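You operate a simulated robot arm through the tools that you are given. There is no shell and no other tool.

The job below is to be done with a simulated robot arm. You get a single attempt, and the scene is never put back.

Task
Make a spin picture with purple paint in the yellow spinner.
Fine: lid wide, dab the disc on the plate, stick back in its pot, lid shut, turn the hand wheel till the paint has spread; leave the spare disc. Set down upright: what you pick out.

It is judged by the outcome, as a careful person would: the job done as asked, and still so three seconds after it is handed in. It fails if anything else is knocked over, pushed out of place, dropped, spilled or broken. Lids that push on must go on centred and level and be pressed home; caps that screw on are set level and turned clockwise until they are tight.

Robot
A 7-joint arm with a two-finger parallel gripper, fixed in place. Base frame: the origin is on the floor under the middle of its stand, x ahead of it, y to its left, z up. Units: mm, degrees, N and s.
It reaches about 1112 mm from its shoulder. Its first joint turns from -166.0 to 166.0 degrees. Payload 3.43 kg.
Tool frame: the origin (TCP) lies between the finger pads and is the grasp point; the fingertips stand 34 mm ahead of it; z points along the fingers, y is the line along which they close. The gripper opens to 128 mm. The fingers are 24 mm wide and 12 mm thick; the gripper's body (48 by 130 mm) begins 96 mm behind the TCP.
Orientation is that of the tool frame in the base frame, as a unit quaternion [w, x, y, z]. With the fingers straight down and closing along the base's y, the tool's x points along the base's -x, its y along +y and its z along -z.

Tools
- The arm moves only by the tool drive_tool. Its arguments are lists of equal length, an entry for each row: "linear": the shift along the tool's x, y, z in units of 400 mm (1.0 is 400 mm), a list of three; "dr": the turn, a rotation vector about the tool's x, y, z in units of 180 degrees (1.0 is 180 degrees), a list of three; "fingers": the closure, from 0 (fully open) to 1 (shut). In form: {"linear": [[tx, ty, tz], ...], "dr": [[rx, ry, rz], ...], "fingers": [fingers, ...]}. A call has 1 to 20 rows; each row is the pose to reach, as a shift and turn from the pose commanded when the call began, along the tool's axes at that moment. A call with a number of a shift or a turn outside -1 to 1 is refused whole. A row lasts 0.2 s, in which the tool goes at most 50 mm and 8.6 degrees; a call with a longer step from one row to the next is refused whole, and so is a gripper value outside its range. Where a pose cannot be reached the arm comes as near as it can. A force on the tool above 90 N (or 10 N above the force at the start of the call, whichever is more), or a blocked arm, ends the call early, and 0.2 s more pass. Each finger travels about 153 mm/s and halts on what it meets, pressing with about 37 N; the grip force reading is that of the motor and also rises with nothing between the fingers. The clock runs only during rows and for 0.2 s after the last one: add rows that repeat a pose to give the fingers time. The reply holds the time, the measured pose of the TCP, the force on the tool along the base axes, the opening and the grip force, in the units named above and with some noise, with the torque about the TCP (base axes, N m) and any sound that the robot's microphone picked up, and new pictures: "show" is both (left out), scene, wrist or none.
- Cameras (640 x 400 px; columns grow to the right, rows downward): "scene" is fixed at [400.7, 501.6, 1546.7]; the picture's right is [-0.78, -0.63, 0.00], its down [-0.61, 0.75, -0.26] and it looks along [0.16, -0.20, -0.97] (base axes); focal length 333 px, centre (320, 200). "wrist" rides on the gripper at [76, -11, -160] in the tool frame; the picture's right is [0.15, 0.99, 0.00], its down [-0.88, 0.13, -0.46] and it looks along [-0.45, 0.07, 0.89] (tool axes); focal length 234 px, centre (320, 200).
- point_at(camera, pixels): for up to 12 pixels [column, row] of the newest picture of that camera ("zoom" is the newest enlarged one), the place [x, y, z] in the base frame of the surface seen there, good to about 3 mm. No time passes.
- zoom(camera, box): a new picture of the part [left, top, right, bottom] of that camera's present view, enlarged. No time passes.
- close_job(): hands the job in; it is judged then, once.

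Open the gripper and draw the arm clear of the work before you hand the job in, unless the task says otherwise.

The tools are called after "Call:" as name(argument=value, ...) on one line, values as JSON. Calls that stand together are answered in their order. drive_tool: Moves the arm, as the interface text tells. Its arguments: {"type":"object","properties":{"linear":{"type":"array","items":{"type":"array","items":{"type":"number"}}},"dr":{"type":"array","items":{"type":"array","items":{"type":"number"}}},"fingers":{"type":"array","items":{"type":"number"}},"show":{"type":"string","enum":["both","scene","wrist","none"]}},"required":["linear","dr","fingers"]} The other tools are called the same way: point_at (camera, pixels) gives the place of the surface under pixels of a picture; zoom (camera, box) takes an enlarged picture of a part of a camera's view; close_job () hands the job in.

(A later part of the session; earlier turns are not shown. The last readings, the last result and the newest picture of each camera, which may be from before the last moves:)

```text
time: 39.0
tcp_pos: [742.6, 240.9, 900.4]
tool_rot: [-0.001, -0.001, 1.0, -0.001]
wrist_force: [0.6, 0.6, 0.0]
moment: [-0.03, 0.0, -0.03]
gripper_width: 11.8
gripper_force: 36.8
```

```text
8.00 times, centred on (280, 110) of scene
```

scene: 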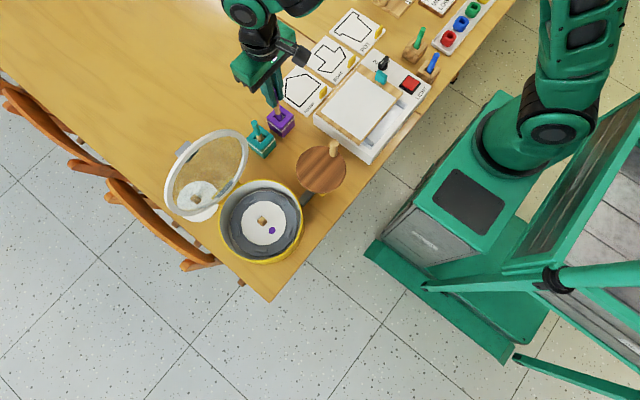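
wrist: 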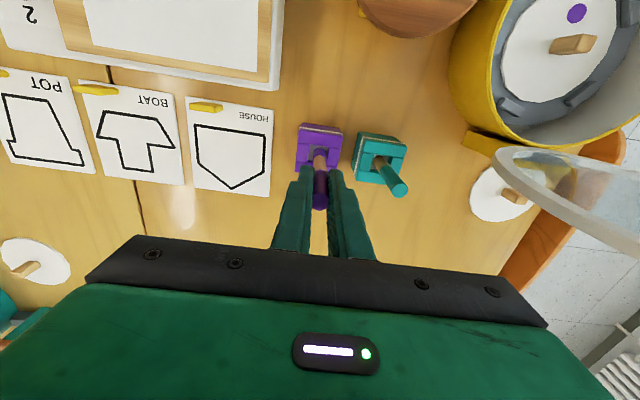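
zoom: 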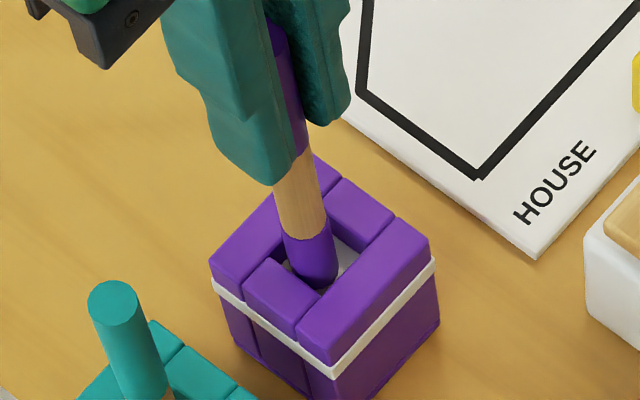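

The tip is inside the hole with no force. I'll nudge −1.6 mm in y and continue down 12 mm, watching force at the z≈785 surface.

Call:
drive_tool(linear=[[0, -0.004, 0.0], [0, -0.004, 0.008], [0, -0.004, 0.016], [0, -0.004, 0.024], [0, -0.004, 0.03], [0, -0.004, 0.03]], dr=[[0, 0, 0], [0, 0, 0], [0, 0, 0], [0, 0, 0], [0, 0, 0], [0, 0, 0]], fingers=[0.97, 0.97, 0.97, 0.97, 0.97, 0.97], show="scene")

Call:
zoom(camera="scene", box=[255, 85, 305, 135])

```text
time: 40.4
tcp_pos: [742.6, 238.4, 888.4]
tool_rot: [-0.002, -0.002, 1.0, -0.002]
wrist_force: [0.0, 1.5, 0.2]
moment: [-0.01, -0.01, 0.02]
gripper_width: 12.2
gripper_force: 37.4
```

scene: 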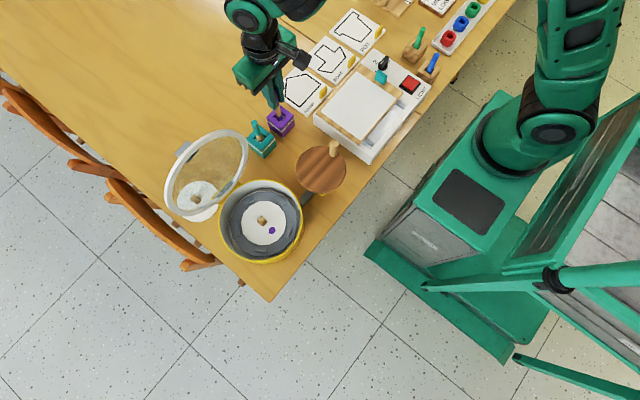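

```text
8.00 times, centred on (280, 110) of scene
```

zoom: 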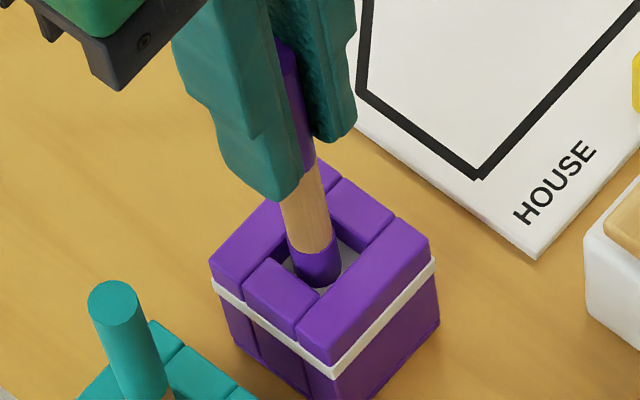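

No resistance, and the tip is below the visible surface. I'll continue down another 24 mm, then feel for the bottom.

Call:
drive_tool(linear=[[0, 0.001, 0.012], [0, 0.001, 0.024], [0, 0.001, 0.036], [0, 0.001, 0.048], [0, 0.001, 0.06], [0, 0.001, 0.06]], dr=[[0, 0, 0], [0, 0, 0], [0, 0, 0], [0, 0, 0], [0, 0, 0], [0, 0, 0]], fingers=[0.97, 0.97, 0.97, 0.97, 0.97, 0.97], show="wrist")

Call:
zoom(camera="scene", box=[255, 85, 305, 135])

Call:
zoom(camera="wrist", box=[270, 100, 370, 220])

```text
time: 41.8
tcp_pos: [744.2, 236.9, 864.4]
tool_rot: [-0.002, -0.001, 1.0, 0.0]
wrist_force: [0.4, -0.9, 0.4]
moment: [0.02, 0.02, 0.01]
gripper_width: 11.9
gripper_force: 36.5
```

wrist: 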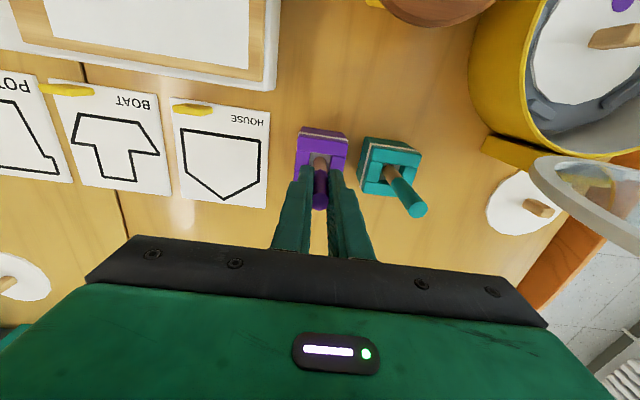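

```text
8.00 times, centred on (280, 110) of scene
```

zoom: 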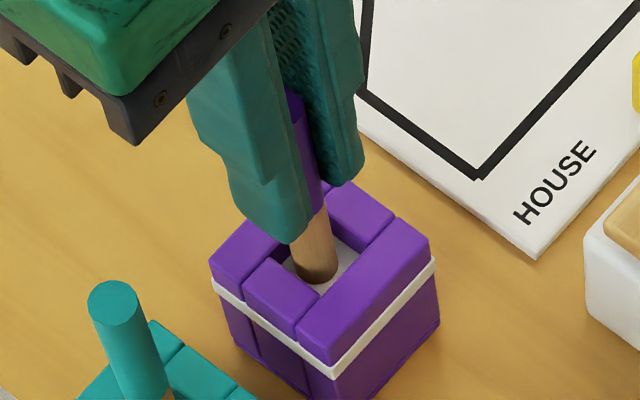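

```text
3.33 times, centred on (320, 160) of wrist
```

zoom: 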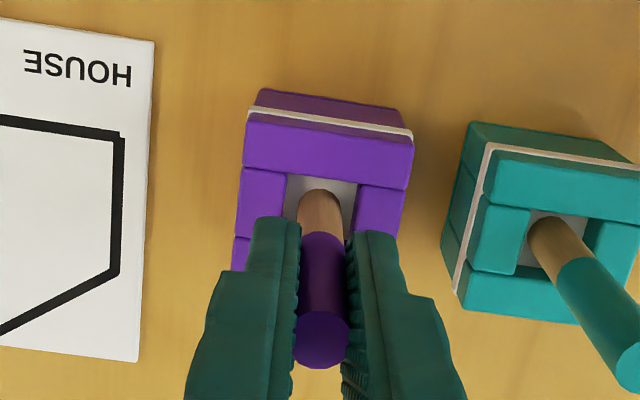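

The TCP is at z=864 with no contact, and it has drifted about 2 mm. I'll correct x and y and lower in 1 mm steps to feel the bottom.

Call:
drive_tool(linear=[[0.004, 0.005, 0.0025], [0.004, 0.005, 0.005], [0.004, 0.005, 0.0075], [0.004, 0.005, 0.01], [0.004, 0.005, 0.01]], dr=[[0, 0, 0], [0, 0, 0], [0, 0, 0], [0, 0, 0], [0, 0, 0]], fingers=[0.97, 0.97, 0.97, 0.97, 0.97], show="none")

```text
time: 43.0
tcp_pos: [742.4, 239.5, 858.4]
tool_rot: [-0.001, -0.003, 1.0, 0.0]
wrist_force: [-1.1, 0.5, -0.1]
moment: [0.03, -0.02, -0.01]
gripper_width: 11.9
gripper_force: 37.0
```

Still no contact at z=858.4. Two more millimetres, slowly.

Call:
drive_tool(linear=[[0, 0, 0.0025], [0, 0, 0.005], [0, 0, 0.005]], dr=[[0, 0, 0], [0, 0, 0], [0, 0, 0]], fingers=[0.97, 0.97, 0.97], show="wrist")

Call:
point_at(camera="wrist", pixels=[[320, 200], [320, 205], [318, 203], [323, 203], [320, 180], [320, 165]])

```text
time: 43.8
tcp_pos: [741.6, 240.3, 860.0]
tool_rot: [-0.001, -0.001, 1.0, -0.001]
wrist_force: [-0.2, 0.0, 12.0]
moment: [-0.15, -0.02, 0.01]
gripper_width: 11.8
gripper_force: 37.2
```

wrist: 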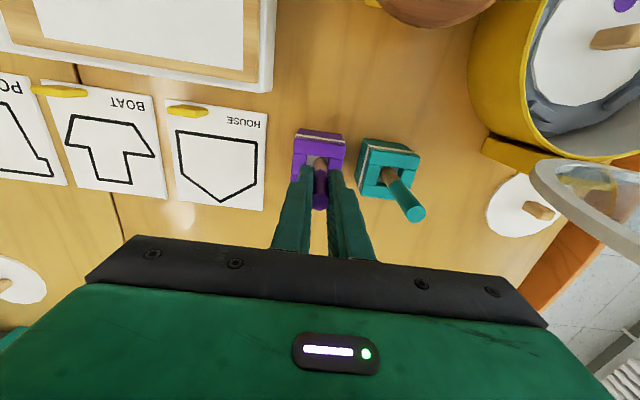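

```text
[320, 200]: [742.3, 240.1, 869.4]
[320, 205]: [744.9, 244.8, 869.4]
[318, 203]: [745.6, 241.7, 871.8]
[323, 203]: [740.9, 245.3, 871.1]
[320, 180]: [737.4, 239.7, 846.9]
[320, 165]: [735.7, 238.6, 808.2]
```

The bottom is felt: 12 N upward and the stick top back at z≈870, its original height. Opening the fingers moderately.

Call:
drive_tool(linear=[[0, 0, -0.001], [0, 0, -0.001], [0, 0, -0.001]], dr=[[0, 0, 0], [0, 0, 0], [0, 0, 0]], fingers=[0.85, 0.7, 0.65], show="wrist")

Call:
zoom(camera="wrist", box=[220, 100, 420, 230])

```text
time: 44.6
tcp_pos: [741.4, 239.6, 858.3]
tool_rot: [-0.002, -0.002, 1.0, -0.001]
wrist_force: [-0.5, 0.6, 0.5]
moment: [0.02, -0.01, -0.01]
gripper_width: 44.8
gripper_force: 0.1
```

wrist: 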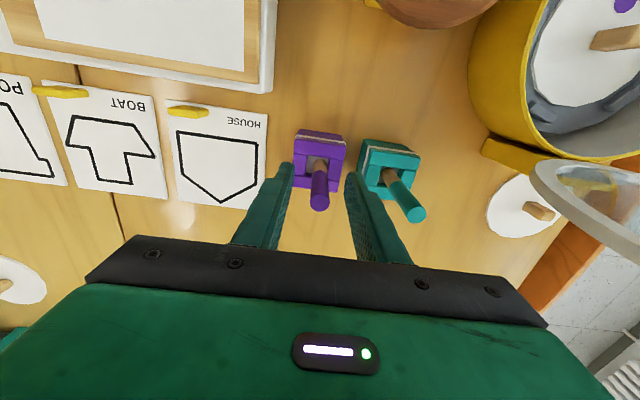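

```text
3.08 times, centred on (320, 165) of wrist
```

zoom: 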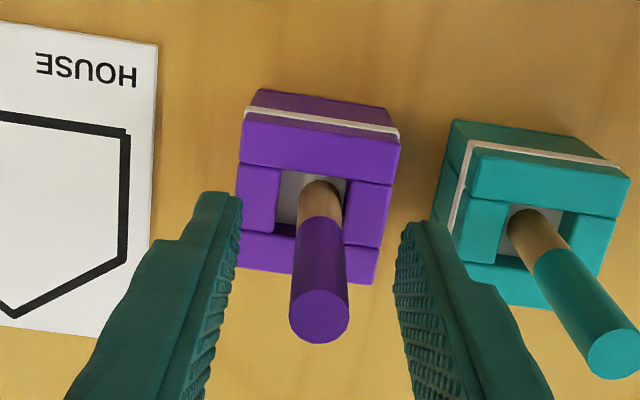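

The stick stands upright in its pot, fingers clear on both sides. Lifting straight up.

Call:
drive_tool(linear=[[0, 0, -0.05], [0, 0, -0.12], [0, 0, -0.22], [0, 0, -0.32], [0, 0, -0.42], [0, 0, -0.42]], dr=[[0, 0, 0], [0, 0, 0], [0, 0, 0], [0, 0, 0], [0, 0, 0], [0, 0, 0]], fingers=[0.65, 0.65, 0.65, 0.65, 0.65, 0.65], show="both")

Call:
zoom(camera="scene", box=[160, 90, 360, 280])

Call:
zoom(camera="scene", box=[160, 120, 260, 225])

```text
time: 46.0
tcp_pos: [746.2, 242.3, 1029.6]
tool_rot: [-0.003, -0.002, 1.0, -0.001]
wrist_force: [0.4, 0.5, 0.7]
moment: [0.01, -0.01, 0.03]
gripper_width: 44.5
gripper_force: 0.1
```

scene: 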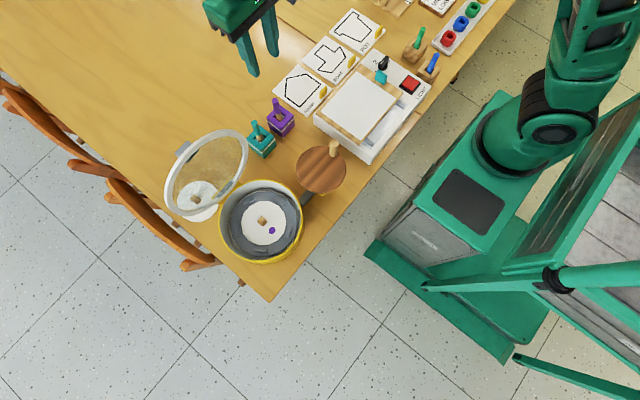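
wrist: 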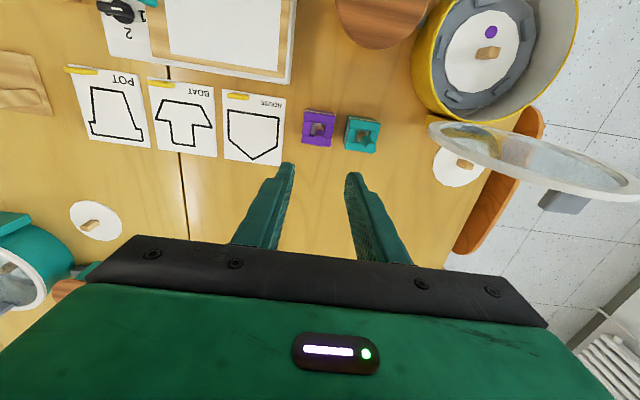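

```text
2.11 times, centred on (260, 185) of scene
```

zoom: 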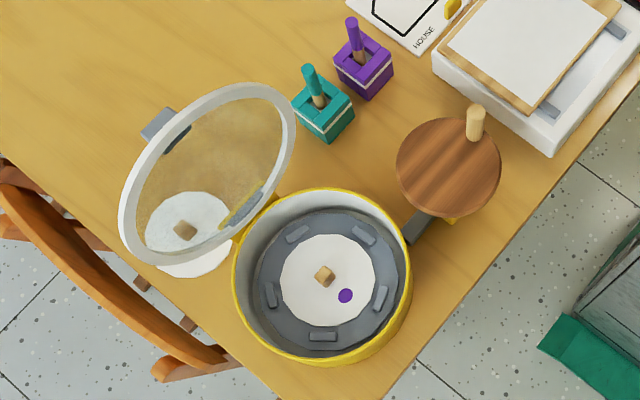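

```text
3.81 times, centred on (210, 172) of scene
```

zoom: 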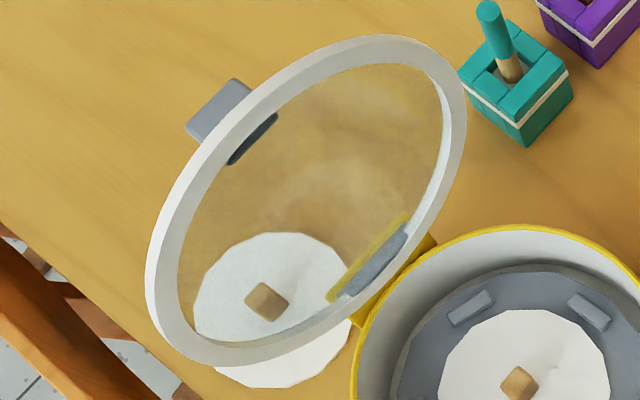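

The stick is back upright, the lid is still open and nothing else has moved. Next is closing the lid by re-gripping its handle and reversing the arc. First I'll go to (788,366,1055), behind and beside the lid.

Call:
drive_tool(linear=[[-0.026, 0.077, -0.02], [-0.052, 0.155, -0.04], [-0.079, 0.232, -0.06], [-0.105, 0.31, -0.0625], [-0.105, 0.31, -0.0625]], dr=[[0, 0, 0], [0, 0, 0], [0, 0, 0], [0, 0, 0], [0, 0, 0]], fingers=[0.6, 0.55, 0.5, 0.5, 0.5], show="wrist")

Call:
point_at(camera="wrist", pixels=[[433, 125], [425, 120], [445, 122], [432, 118], [432, 132], [420, 108], [345, 85], [500, 112]])

```text
time: 47.2
tcp_pos: [784.4, 365.5, 1054.8]
tool_rot: [0.0, -0.001, 1.0, -0.001]
wrist_force: [0.2, 0.7, 0.0]
moment: [0.0, 0.01, -0.01]
gripper_width: 63.8
gripper_force: 0.0
```

wrist: 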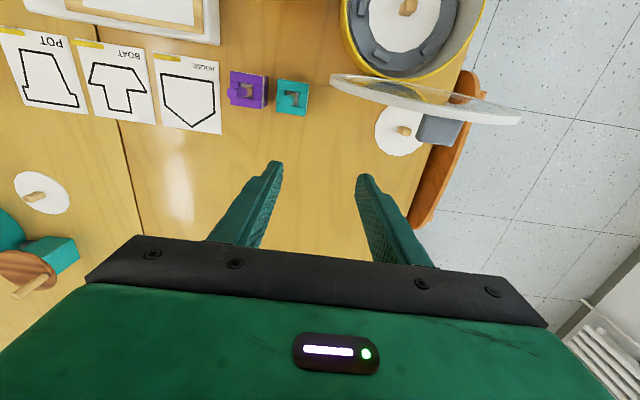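

```text
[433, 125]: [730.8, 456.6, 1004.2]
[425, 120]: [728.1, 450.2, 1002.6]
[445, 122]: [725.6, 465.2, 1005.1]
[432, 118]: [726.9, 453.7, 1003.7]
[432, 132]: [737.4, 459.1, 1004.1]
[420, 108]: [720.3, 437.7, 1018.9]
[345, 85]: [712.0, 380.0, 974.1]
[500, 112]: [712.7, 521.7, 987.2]
```

I'll zoom on the handle and probe its edges for re-gripping.

Call:
zoom(camera="wrist", box=[390, 80, 490, 160])

Call:
point_at(camera="wrist", pixels=[[420, 135], [425, 138], [435, 141], [440, 143], [450, 144], [456, 143], [460, 130], [457, 125], [420, 128], [440, 128], [450, 136], [440, 106]])

```text
5.00 times, centred on (440, 120) of wrist
```

zoom: 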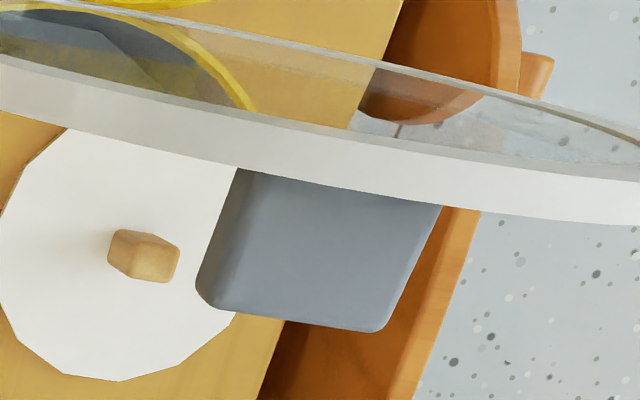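

```text
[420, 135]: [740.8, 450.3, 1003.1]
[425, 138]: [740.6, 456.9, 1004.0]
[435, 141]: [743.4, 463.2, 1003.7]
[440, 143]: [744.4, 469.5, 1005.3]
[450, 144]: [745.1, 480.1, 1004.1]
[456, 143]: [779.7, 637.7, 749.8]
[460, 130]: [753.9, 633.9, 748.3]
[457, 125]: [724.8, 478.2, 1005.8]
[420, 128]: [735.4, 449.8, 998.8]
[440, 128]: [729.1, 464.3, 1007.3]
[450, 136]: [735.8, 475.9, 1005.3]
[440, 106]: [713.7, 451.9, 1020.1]
```

The handle's outer face is at z≈1004, spanning x≈722–746 and y≈449–481, so the lid is about 95° open. I'll go to a pre-grip pose behind it at (787,465,1022) with the tool pitched 15°.

Call:
drive_tool(linear=[[-0.002, 0.083, 0.027], [-0.004, 0.166, 0.055], [-0.0065, 0.249, 0.082], [-0.0065, 0.249, 0.082]], dr=[[0, 0.0278, 0], [0, 0.0556, 0], [0, 0.0833, 0], [0, 0.0833, 0]], fingers=[0.5, 0.5, 0.5, 0.5], show="wrist")

Call:
zoom(camera="wrist", box=[200, 60, 440, 230])

```text
time: 48.2
tcp_pos: [790.5, 471.6, 1019.0]
tool_rot: [-0.132, -0.001, 0.991, -0.002]
wrist_force: [0.3, 0.3, 0.4]
moment: [-0.01, 0.01, 0.02]
gripper_width: 64.3
gripper_force: 0.1
```

wrist: 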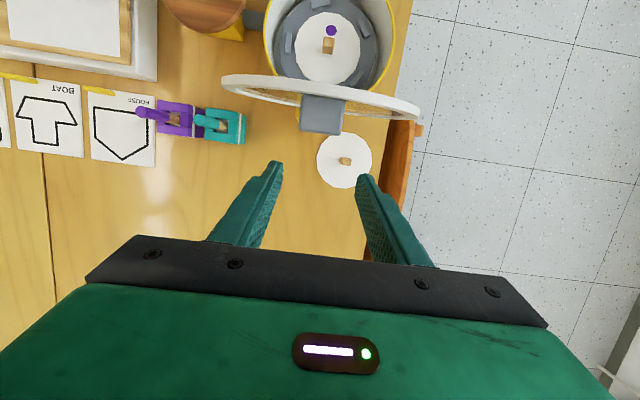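

```text
2.35 times, centred on (320, 145) of wrist
```

zoom: 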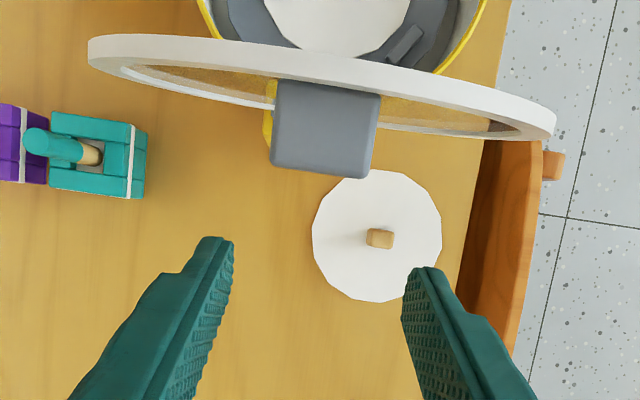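

The pose is (790.5,471.6,1019) at 15° pitch. I'll slide −45 mm in x and −6.6 mm in y to straddle the handle.

Call:
drive_tool(linear=[[0.01, -0.0165, 0.0025], [0.04, -0.0165, 0.01], [0.07, -0.0165, 0.0175], [0.1, -0.0165, 0.0245], [0.1, -0.0165, 0.0245]], dr=[[0, 0, 0], [0, 0, 0], [0, 0, 0], [0, 0, 0], [0, 0, 0]], fingers=[0.5, 0.5, 0.5, 0.5, 0.5], show="wrist")

Call:
zoom(camera="wrist", box=[200, 100, 440, 270])

```text
time: 49.4
tcp_pos: [745.9, 460.2, 1019.8]
tool_rot: [-0.131, -0.002, 0.991, 0.0]
wrist_force: [0.4, 0.3, -0.5]
moment: [0.02, -0.03, -0.01]
gripper_width: 64.1
gripper_force: 0.1
```

wrist: 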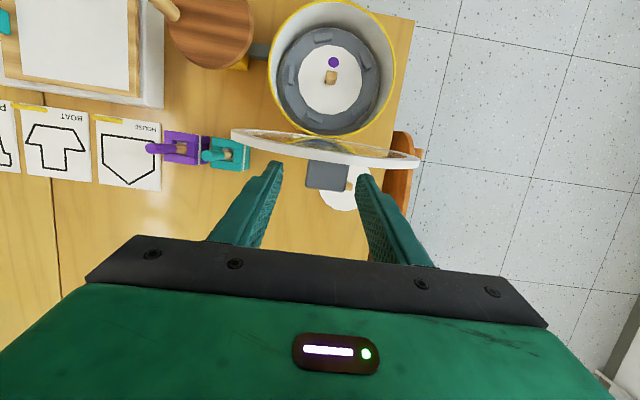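

```text
2.35 times, centred on (320, 185) of wrist
```

zoom: 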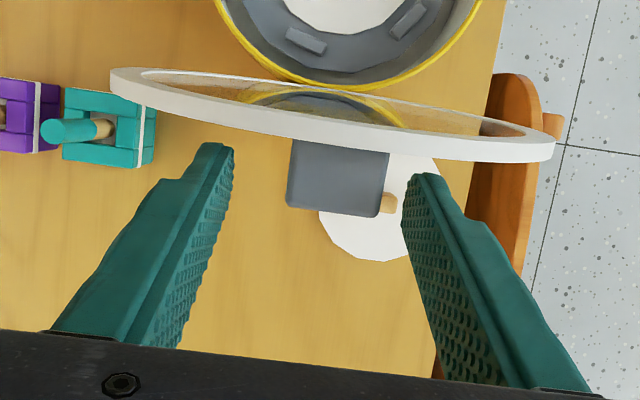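

y drifted to 460; the handle is centred at 465. I'll shift +4.8 mm in y, then close.

Call:
drive_tool(linear=[[0, 0.012, 0], [0, 0.012, 0]], dr=[[0, 0, 0], [0, 0, 0]], fingers=[0.5, 0.6], show="wrist")

Call:
zoom(camera="wrist", box=[200, 100, 440, 270])

Call:
point_at(camera="wrist", pixels=[[318, 175], [310, 165], [318, 165], [318, 185], [343, 180], [346, 172]])

```text
time: 50.0
tcp_pos: [746.0, 465.1, 1019.0]
tool_rot: [-0.131, -0.003, 0.991, 0.0]
wrist_force: [0.1, 0.7, -0.1]
moment: [-0.01, 0.01, -0.03]
gripper_width: 51.3
gripper_force: 0.1
```

wrist: 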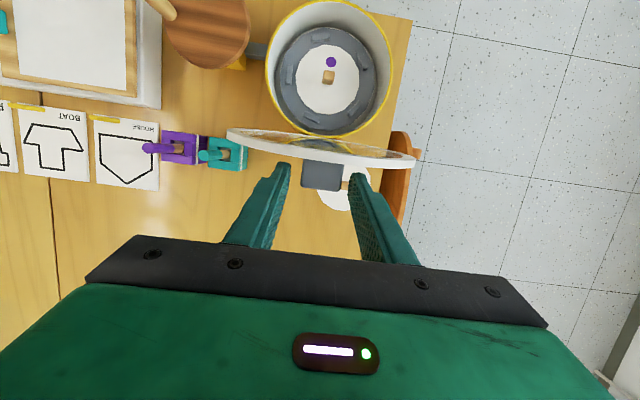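

```text
2.35 times, centred on (320, 185) of wrist
```

zoom: 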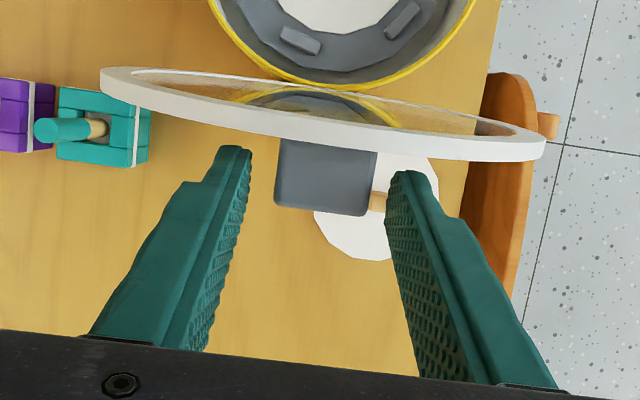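

```text
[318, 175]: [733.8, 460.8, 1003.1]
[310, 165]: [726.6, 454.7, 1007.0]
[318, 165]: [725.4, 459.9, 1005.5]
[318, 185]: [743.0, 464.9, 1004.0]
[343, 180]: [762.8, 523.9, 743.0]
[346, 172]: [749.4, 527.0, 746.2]
```

The fingers straddle the handle, slightly left of centre. I'll nudge +1.5 mm and close.

Call:
drive_tool(linear=[[0, 0.004, 0], [0, 0.004, 0], [0, 0.004, 0], [0, 0.004, 0]], dr=[[0, 0, 0], [0, 0, 0], [0, 0, 0], [0, 0, 0]], fingers=[0.65, 0.8, 0.92, 0.92], show="wrist")

Call:
zoom(camera="wrist", box=[200, 100, 440, 270])

```text
time: 51.0
tcp_pos: [745.8, 465.5, 1019.1]
tool_rot: [-0.133, -0.001, 0.991, -0.002]
wrist_force: [-2.5, -10.2, -1.8]
moment: [-0.22, 0.1, -0.05]
gripper_width: 33.8
gripper_force: 44.7
```

wrist: 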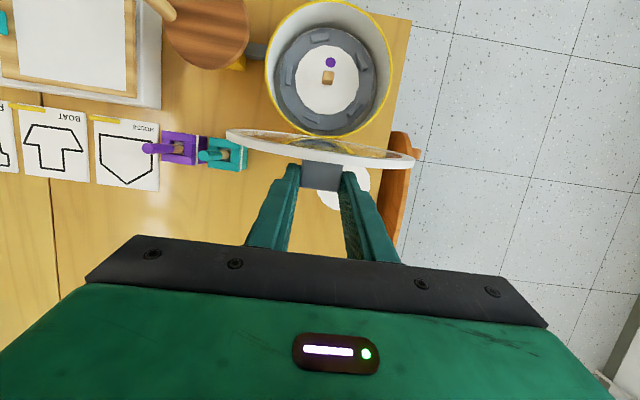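

```text
2.35 times, centred on (320, 185) of wrist
```

zoom: 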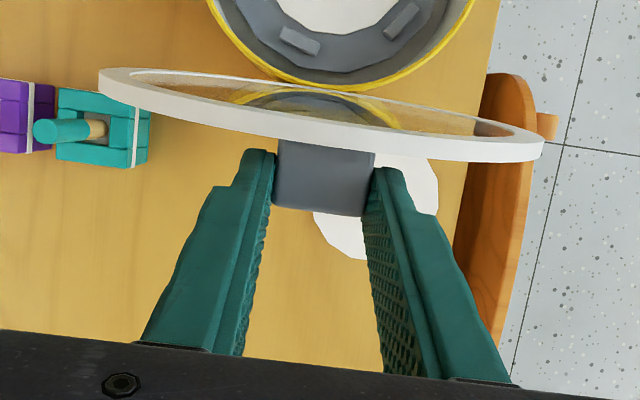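

The grip is firm (33.8 mm, 45 N). Now I reverse the arc about the hinge (about x=699, z=822) at constant 15° pitch, letting the handle pivot in the pads. First 25° of closing.

Call:
drive_tool(linear=[[0.0399, -0.002, 0.0031], [0.0785, -0.002, 0.0097], [0.1164, -0.002, 0.0197], [0.1533, -0.002, 0.0328], [0.1887, -0.002, 0.0492], [0.1887, -0.002, 0.0492]], dr=[[0, 0, 0], [0, 0, 0], [0, 0, 0], [0, 0, 0], [0, 0, 0], [0, 0, 0]], fingers=[0.92, 0.92, 0.92, 0.92, 0.92, 0.92], show="both")

Call:
zoom(camera="wrist", box=[200, 100, 440, 270])

```text
time: 52.4
tcp_pos: [664.9, 465.1, 1018.9]
tool_rot: [-0.132, -0.003, 0.991, 0.0]
wrist_force: [7.2, 28.1, 2.9]
moment: [0.9, -1.48, -0.66]
gripper_width: 33.8
gripper_force: 45.1
```

scene: 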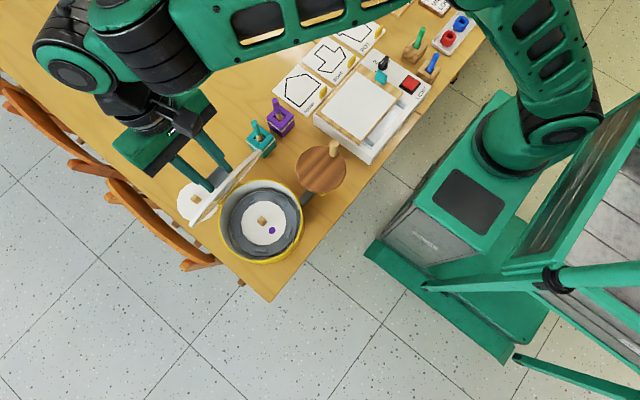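
wrist: 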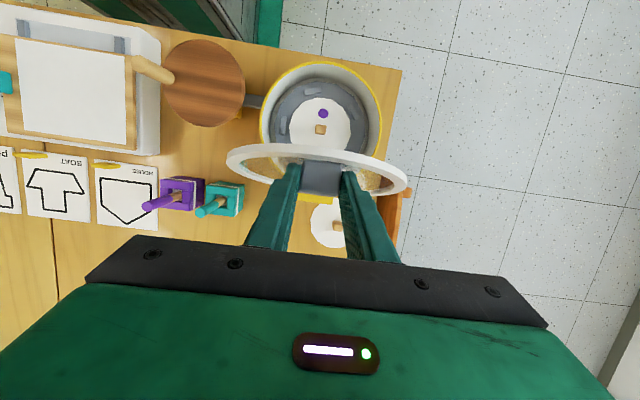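

```text
2.35 times, centred on (320, 185) of wrist
```

zoom: 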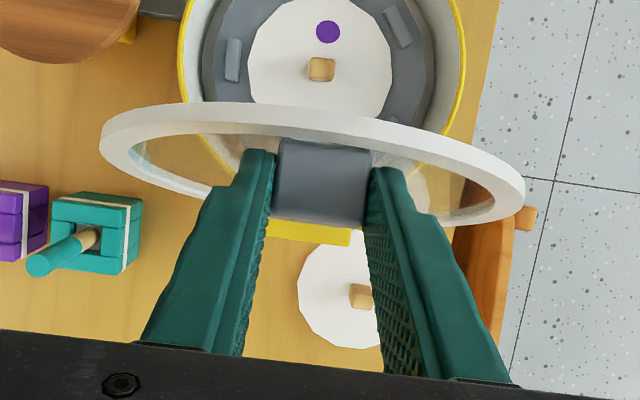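

The lid is at about 70°, tracking well; the y force is +28 N, so I'll add +2 mm. Continuing the close another 30°.

Call:
drive_tool(linear=[[0.0341, 0.004, 0.0194], [0.0664, 0.005, 0.0419], [0.0964, 0.005, 0.0668], [0.1244, 0.005, 0.0944], [0.1497, 0.005, 0.1243], [0.1724, 0.005, 0.1561], [0.1724, 0.005, 0.1561]], dr=[[0, 0, 0], [0, 0, 0], [0, 0, 0], [0, 0, 0], [0, 0, 0], [0, 0, 0], [0, 0, 0]], fingers=[0.92, 0.92, 0.92, 0.92, 0.92, 0.92, 0.92], show="both")

Call:
zoom(camera="wrist", box=[200, 100, 440, 270])

```text
time: 54.0
tcp_pos: [584.9, 465.9, 975.6]
tool_rot: [-0.13, -0.002, 0.991, -0.001]
wrist_force: [8.2, 16.6, 1.4]
moment: [0.69, -1.48, -0.59]
gripper_width: 33.7
gripper_force: 45.2
```

scene: 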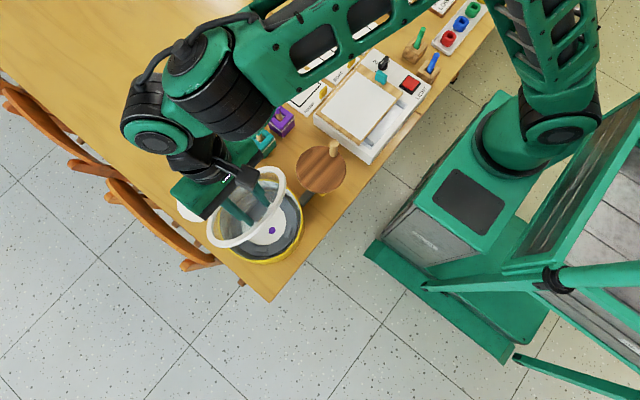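
wrist: 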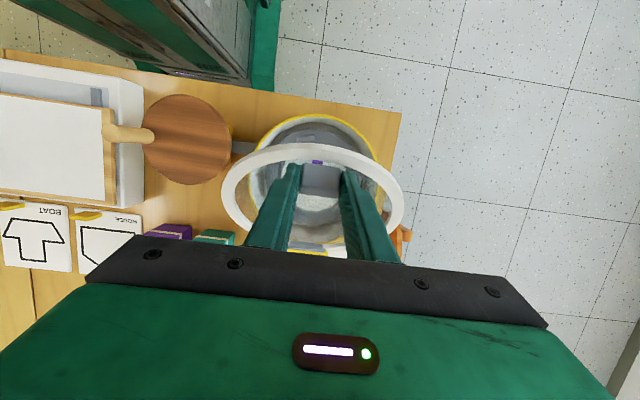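

```text
2.35 times, centred on (320, 185) of wrist
```

zoom: 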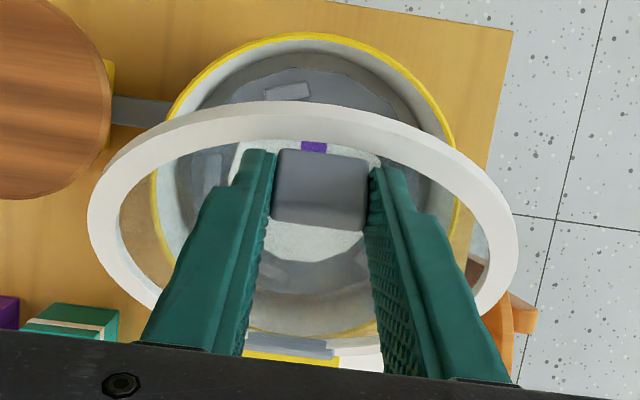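

The lid is at about 40°, forces fine. Continuing down to about 10°, while reducing the tool pitch toward level.

Call:
drive_tool(linear=[[0.0213, 0.003, 0.0339], [0.0394, 0.003, 0.0692], [0.0545, 0.003, 0.106], [0.0664, 0.003, 0.1439], [0.0749, 0.003, 0.1823], [0.08, 0.003, 0.2213], [0.08, 0.003, 0.2213]], dr=[[0, -0.0083, 0], [0, -0.0167, 0], [0, -0.025, 0], [0, -0.0333, 0], [0, -0.0417, 0], [0, -0.05, 0], [0, -0.05, 0]], fingers=[0.92, 0.92, 0.92, 0.92, 0.92, 0.92, 0.92], show="both")

Call:
zoom(camera="wrist", box=[200, 100, 440, 270])

```text
time: 55.6
tcp_pos: [529.2, 465.8, 899.6]
tool_rot: [-0.053, -0.003, 0.999, -0.002]
wrist_force: [4.2, 11.8, 5.2]
moment: [0.53, -1.29, -0.07]
gripper_width: 33.5
gripper_force: 45.0
```

scene: 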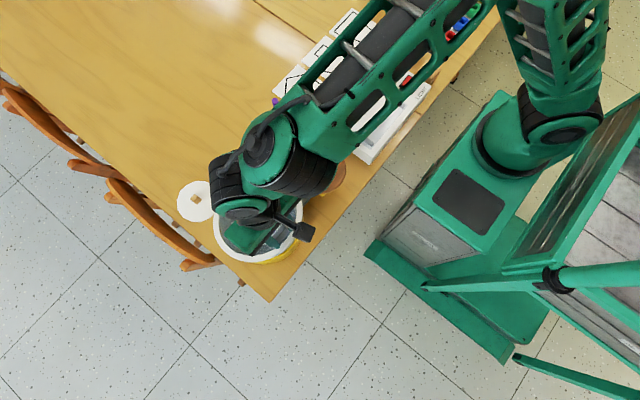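
wrist: 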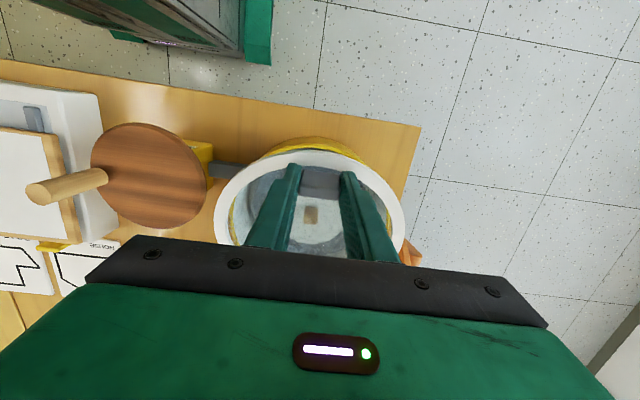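

```text
2.35 times, centred on (320, 185) of wrist
```

zoom: 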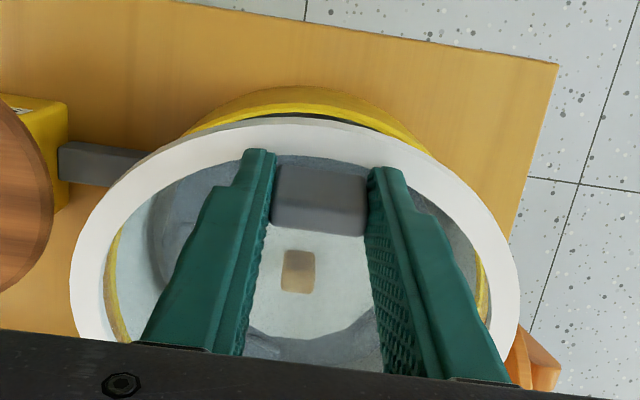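

The lid is at about 10°. Lowering the last part to closed, with the tool going level.

Call:
drive_tool(linear=[[0.003, 0, 0.018], [0.0062, 0, 0.0363], [0.009, 0, 0.057], [0.0122, 0, 0.0785], [0.0122, 0, 0.0785]], dr=[[0, -0.008, 0], [0, -0.0167, 0], [0, -0.025, 0], [0, -0.0339, 0], [0, -0.0339, 0]], fingers=[0.92, 0.92, 0.92, 0.92, 0.92], show="wrist")

Call:
zoom(camera="wrist", box=[200, 100, 440, 270])

```text
time: 56.8
tcp_pos: [521.8, 465.5, 870.7]
tool_rot: [0.0, 0.0, 1.0, -0.001]
wrist_force: [-2.3, 0.3, 7.4]
moment: [0.14, -1.26, -0.2]
gripper_width: 33.7
gripper_force: 45.1
```

wrist: 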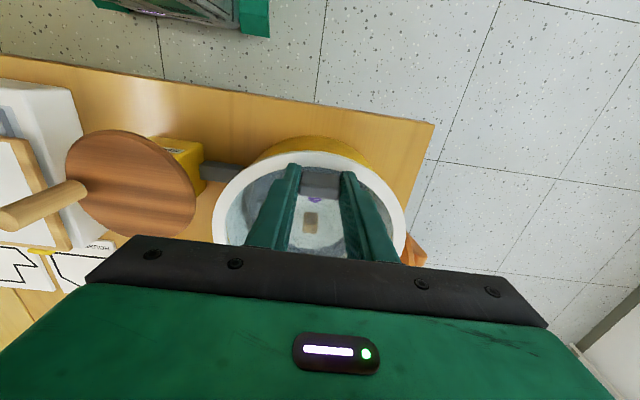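

```text
2.35 times, centred on (320, 185) of wrist
```

zoom: 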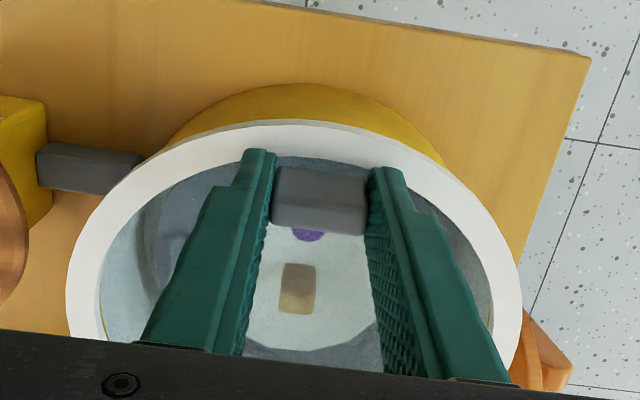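

Nearly closed: TCP z=870.7, 7 N upward. I'll measure the ring height near the handle, then lower a few more millimetres and feel for the stop.

Call:
point_at(camera="wrist", pixels=[[318, 155], [300, 155], [335, 157], [318, 153], [318, 168], [230, 200], [395, 200]])

Call:
drive_tool(linear=[[0, 0, 0.003], [0, 0, 0.006], [0, 0, 0.009], [0, 0, 0.009]], dr=[[0, 0, 0], [0, 0, 0], [0, 0, 0], [0, 0, 0]], fingers=[0.92, 0.92, 0.92, 0.92], show="wrist")

Call:
point_at(camera="wrist", pixels=[[318, 155], [300, 155], [335, 157], [318, 153], [318, 168], [230, 200], [395, 200]])

```text
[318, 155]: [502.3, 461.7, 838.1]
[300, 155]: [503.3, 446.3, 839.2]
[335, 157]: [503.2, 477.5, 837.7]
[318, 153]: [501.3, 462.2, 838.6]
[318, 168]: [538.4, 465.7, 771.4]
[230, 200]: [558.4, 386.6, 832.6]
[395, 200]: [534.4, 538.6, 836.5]
```

```text
time: 57.8
tcp_pos: [521.6, 466.4, 865.7]
tool_rot: [0.0, -0.002, 1.0, 0.0]
wrist_force: [-2.8, -5.7, 5.3]
moment: [0.09, -1.11, -0.11]
gripper_width: 33.7
gripper_force: 45.1
```

wrist: 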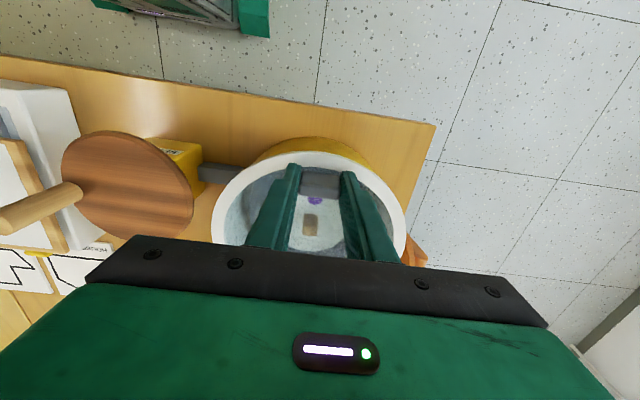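

```text
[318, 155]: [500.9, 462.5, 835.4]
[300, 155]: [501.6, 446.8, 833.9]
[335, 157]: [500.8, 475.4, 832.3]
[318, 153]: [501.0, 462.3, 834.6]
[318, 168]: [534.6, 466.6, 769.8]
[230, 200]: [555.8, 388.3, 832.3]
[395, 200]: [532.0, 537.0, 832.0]
```

The ring's near edge is at z≈834; it was ≈823 when shut. I'll lower about 10 mm more in small steps.

Call:
drive_tool(linear=[[0, -0.001, 0.004], [0, -0.001, 0.008], [0, -0.001, 0.012], [0, -0.001, 0.016], [0, -0.001, 0.02], [0, -0.001, 0.02]], dr=[[0, 0, 0], [0, 0, 0], [0, 0, 0], [0, 0, 0], [0, 0, 0], [0, 0, 0]], fingers=[0.92, 0.92, 0.92, 0.92, 0.92, 0.92], show="wrist")

Call:
point_at(camera="wrist", pixels=[[318, 155], [300, 156], [335, 158], [318, 157], [230, 200], [395, 200]])

```text
time: 59.2
tcp_pos: [519.8, 464.8, 858.5]
tool_rot: [0.0, -0.002, 1.0, -0.001]
wrist_force: [-4.5, 0.3, 7.1]
moment: [0.17, -1.2, -0.09]
gripper_width: 33.7
gripper_force: 44.7
```

wrist: 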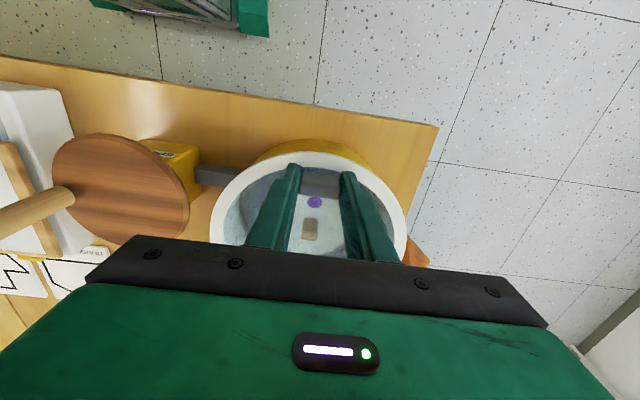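

```text
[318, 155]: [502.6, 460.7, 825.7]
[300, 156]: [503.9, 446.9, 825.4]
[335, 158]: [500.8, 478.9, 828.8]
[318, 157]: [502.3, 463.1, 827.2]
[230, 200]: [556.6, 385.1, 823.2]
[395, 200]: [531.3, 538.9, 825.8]
```

The ring is at about 826, about 3 mm to go. Lowering 4 mm in 1 mm steps.

Call:
drive_tool(linear=[[0, 0, 0.0025], [0, 0, 0.005], [0, 0, 0.0075], [0, 0, 0.01], [0, 0, 0.01]], dr=[[0, 0, 0], [0, 0, 0], [0, 0, 0], [0, 0, 0], [0, 0, 0]], fingers=[0.92, 0.92, 0.92, 0.92, 0.92], show="wrist")

Call:
point_at(camera="wrist", pixels=[[318, 155], [300, 156], [335, 158], [318, 157], [230, 200], [395, 200]])

Call:
zoom(camera="wrist", box=[200, 100, 440, 270])

```text
time: 60.4
tcp_pos: [520.6, 465.7, 855.4]
tool_rot: [0.0, -0.002, 1.0, 0.0]
wrist_force: [-4.7, -1.5, 28.7]
moment: [-0.07, -0.42, -0.09]
gripper_width: 33.9
gripper_force: 44.8
```

wrist: 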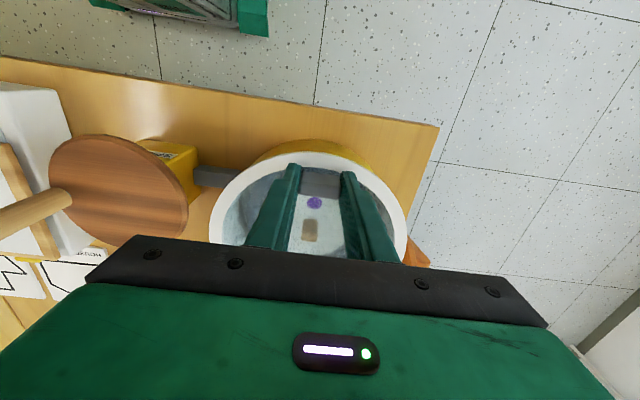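

```text
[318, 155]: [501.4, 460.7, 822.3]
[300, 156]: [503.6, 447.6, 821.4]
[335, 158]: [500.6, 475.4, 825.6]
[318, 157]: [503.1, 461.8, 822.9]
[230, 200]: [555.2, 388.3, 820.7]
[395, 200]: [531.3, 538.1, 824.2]
```

```text
2.35 times, centred on (320, 185) of wrist
```

zoom: 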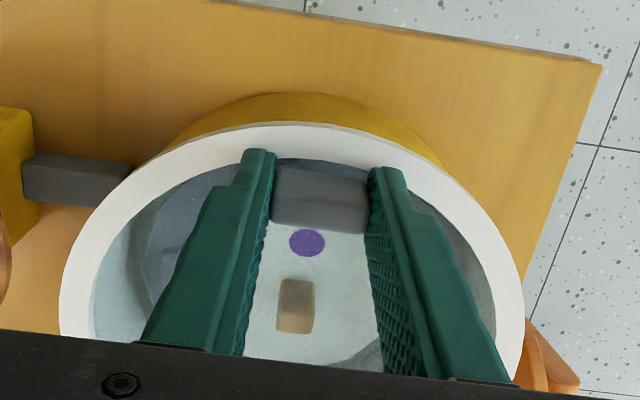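

The lid is seated: 29 N upward and the ring at z≈822, as originally. I'll release the handle and lift straight up.

Call:
drive_tool(linear=[[0, 0, 0], [0, 0, 0], [0, 0, 0], [0, 0, -0.05], [0, 0, -0.15], [0, 0, -0.25], [0, 0, -0.3], [0, 0, -0.3]], dr=[[0, 0, 0], [0, 0, 0], [0, 0, 0], [0, 0, 0], [0, 0, 0], [0, 0, 0], [0, 0, 0], [0, 0, 0]], fingers=[0.75, 0.55, 0.5, 0.5, 0.5, 0.5, 0.5, 0.5], show="both")

Call:
zoom(camera="wrist", box=[200, 80, 440, 250])

```text
time: 62.2
tcp_pos: [522.0, 466.3, 975.2]
tool_rot: [0.001, -0.001, 1.0, -0.001]
wrist_force: [-0.3, -0.2, -0.5]
moment: [-0.02, 0.01, -0.02]
gripper_width: 63.9
gripper_force: 0.0
```

scene: 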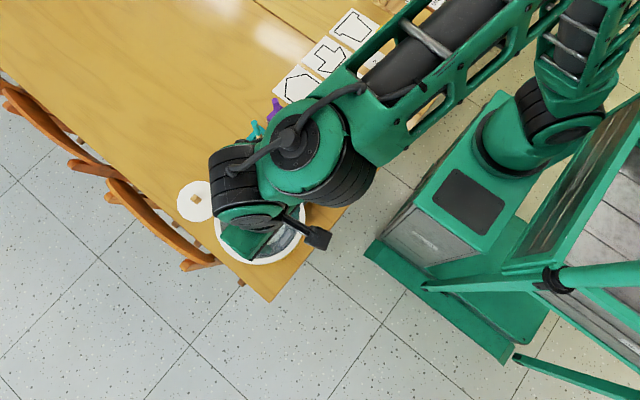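
wrist: 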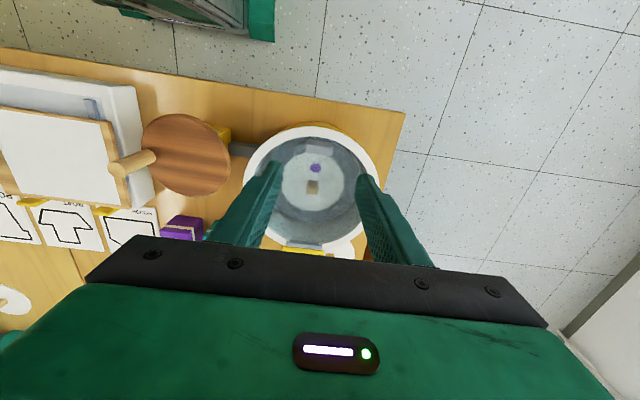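

```text
2.35 times, centred on (320, 165) of wrist
```

zoom: 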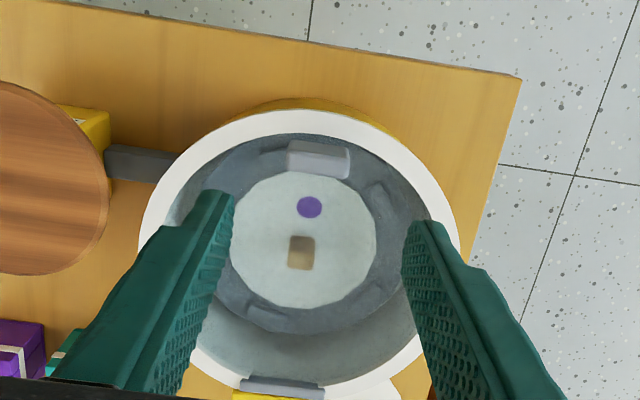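

The lid is shut, with the dab visible under it. Next is the hand wheel: I'll move above its knob for a good look and measurement.

Call:
drive_tool(linear=[[-0.018, -0.086, -0.01], [-0.037, -0.172, -0.02], [-0.055, -0.258, -0.025], [-0.073, -0.343, -0.025], [-0.092, -0.43, -0.025], [-0.11, -0.515, -0.025], [-0.11, -0.515, -0.025]], dr=[[0, 0, 0], [0, 0, 0], [0, 0, 0], [0, 0, 0], [0, 0, 0], [0, 0, 0], [0, 0, 0]], fingers=[0.5, 0.5, 0.55, 0.6, 0.6, 0.6, 0.6], show="both")

Call:
zoom(camera="wrist", box=[220, 60, 420, 230])

```text
time: 63.8
tcp_pos: [568.0, 257.3, 986.1]
tool_rot: [0.0, -0.002, 1.0, -0.002]
wrist_force: [-0.4, 0.3, -0.8]
moment: [0.04, 0.01, -0.02]
gripper_width: 51.1
gripper_force: 0.0
```

scene: 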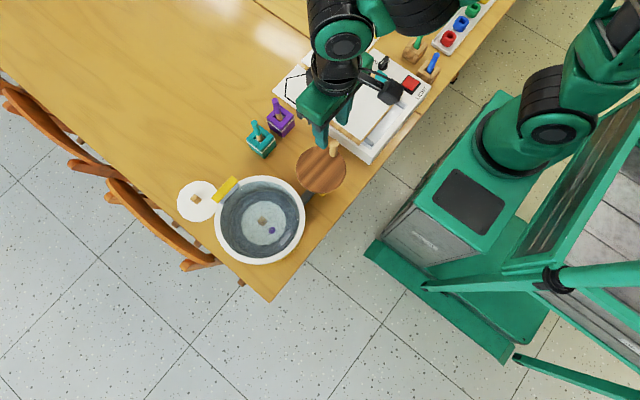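
wrist: 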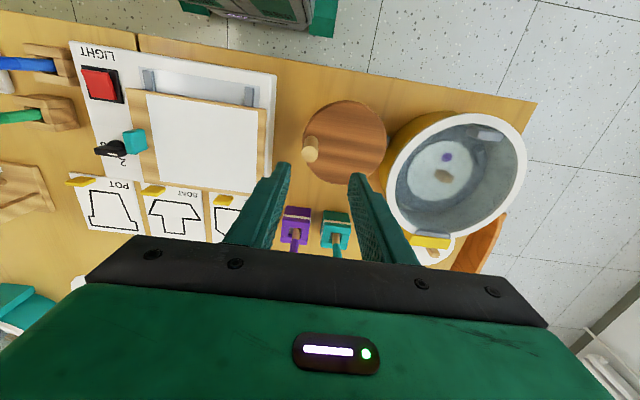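

```text
2.35 times, centred on (320, 145) of wrist
```

zoom: 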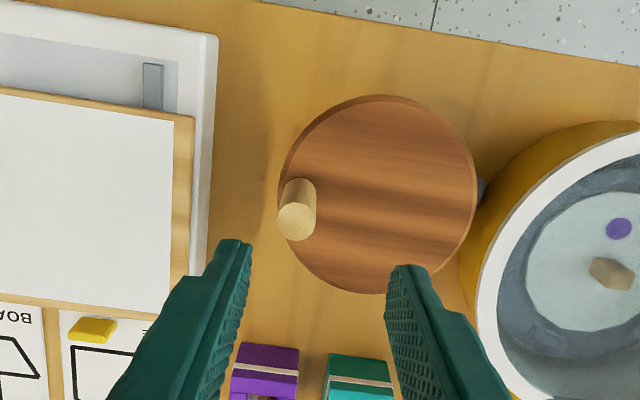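

The wheel centre is at wrist (345,142) and the knob top at (310,154). I'll probe the wheel edges, knob and neighbours.

Call:
point_at(camera="wrist", pixels=[[344.7, 142.4], [303.5, 141], [386, 143], [345, 101.5], [344, 183], [310.2, 154.4], [307, 152], [314, 156], [310, 146], [310, 158], [274, 130], [250, 100]])

Call:
zoom(camera="wrist", box=[290, 120, 340, 170])

```text
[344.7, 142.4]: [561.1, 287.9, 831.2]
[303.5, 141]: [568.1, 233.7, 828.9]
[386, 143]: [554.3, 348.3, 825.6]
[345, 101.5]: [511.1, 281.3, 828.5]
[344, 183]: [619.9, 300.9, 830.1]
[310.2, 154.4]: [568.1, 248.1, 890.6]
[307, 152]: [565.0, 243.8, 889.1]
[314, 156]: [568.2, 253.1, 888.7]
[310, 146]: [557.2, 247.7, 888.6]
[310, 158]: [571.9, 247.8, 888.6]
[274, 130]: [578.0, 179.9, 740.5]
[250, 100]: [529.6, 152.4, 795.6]
```

```text
8.00 times, centred on (315, 145) of wrist
```

zoom: 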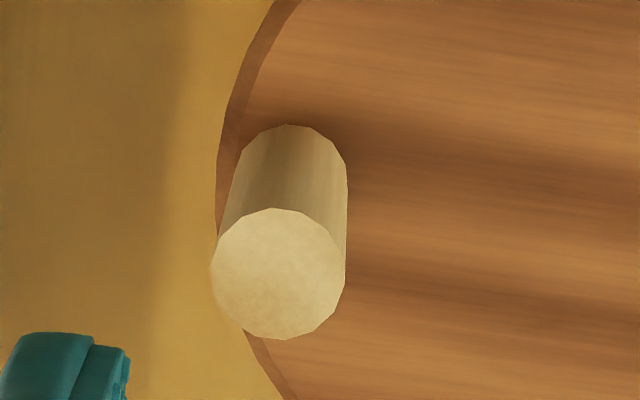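

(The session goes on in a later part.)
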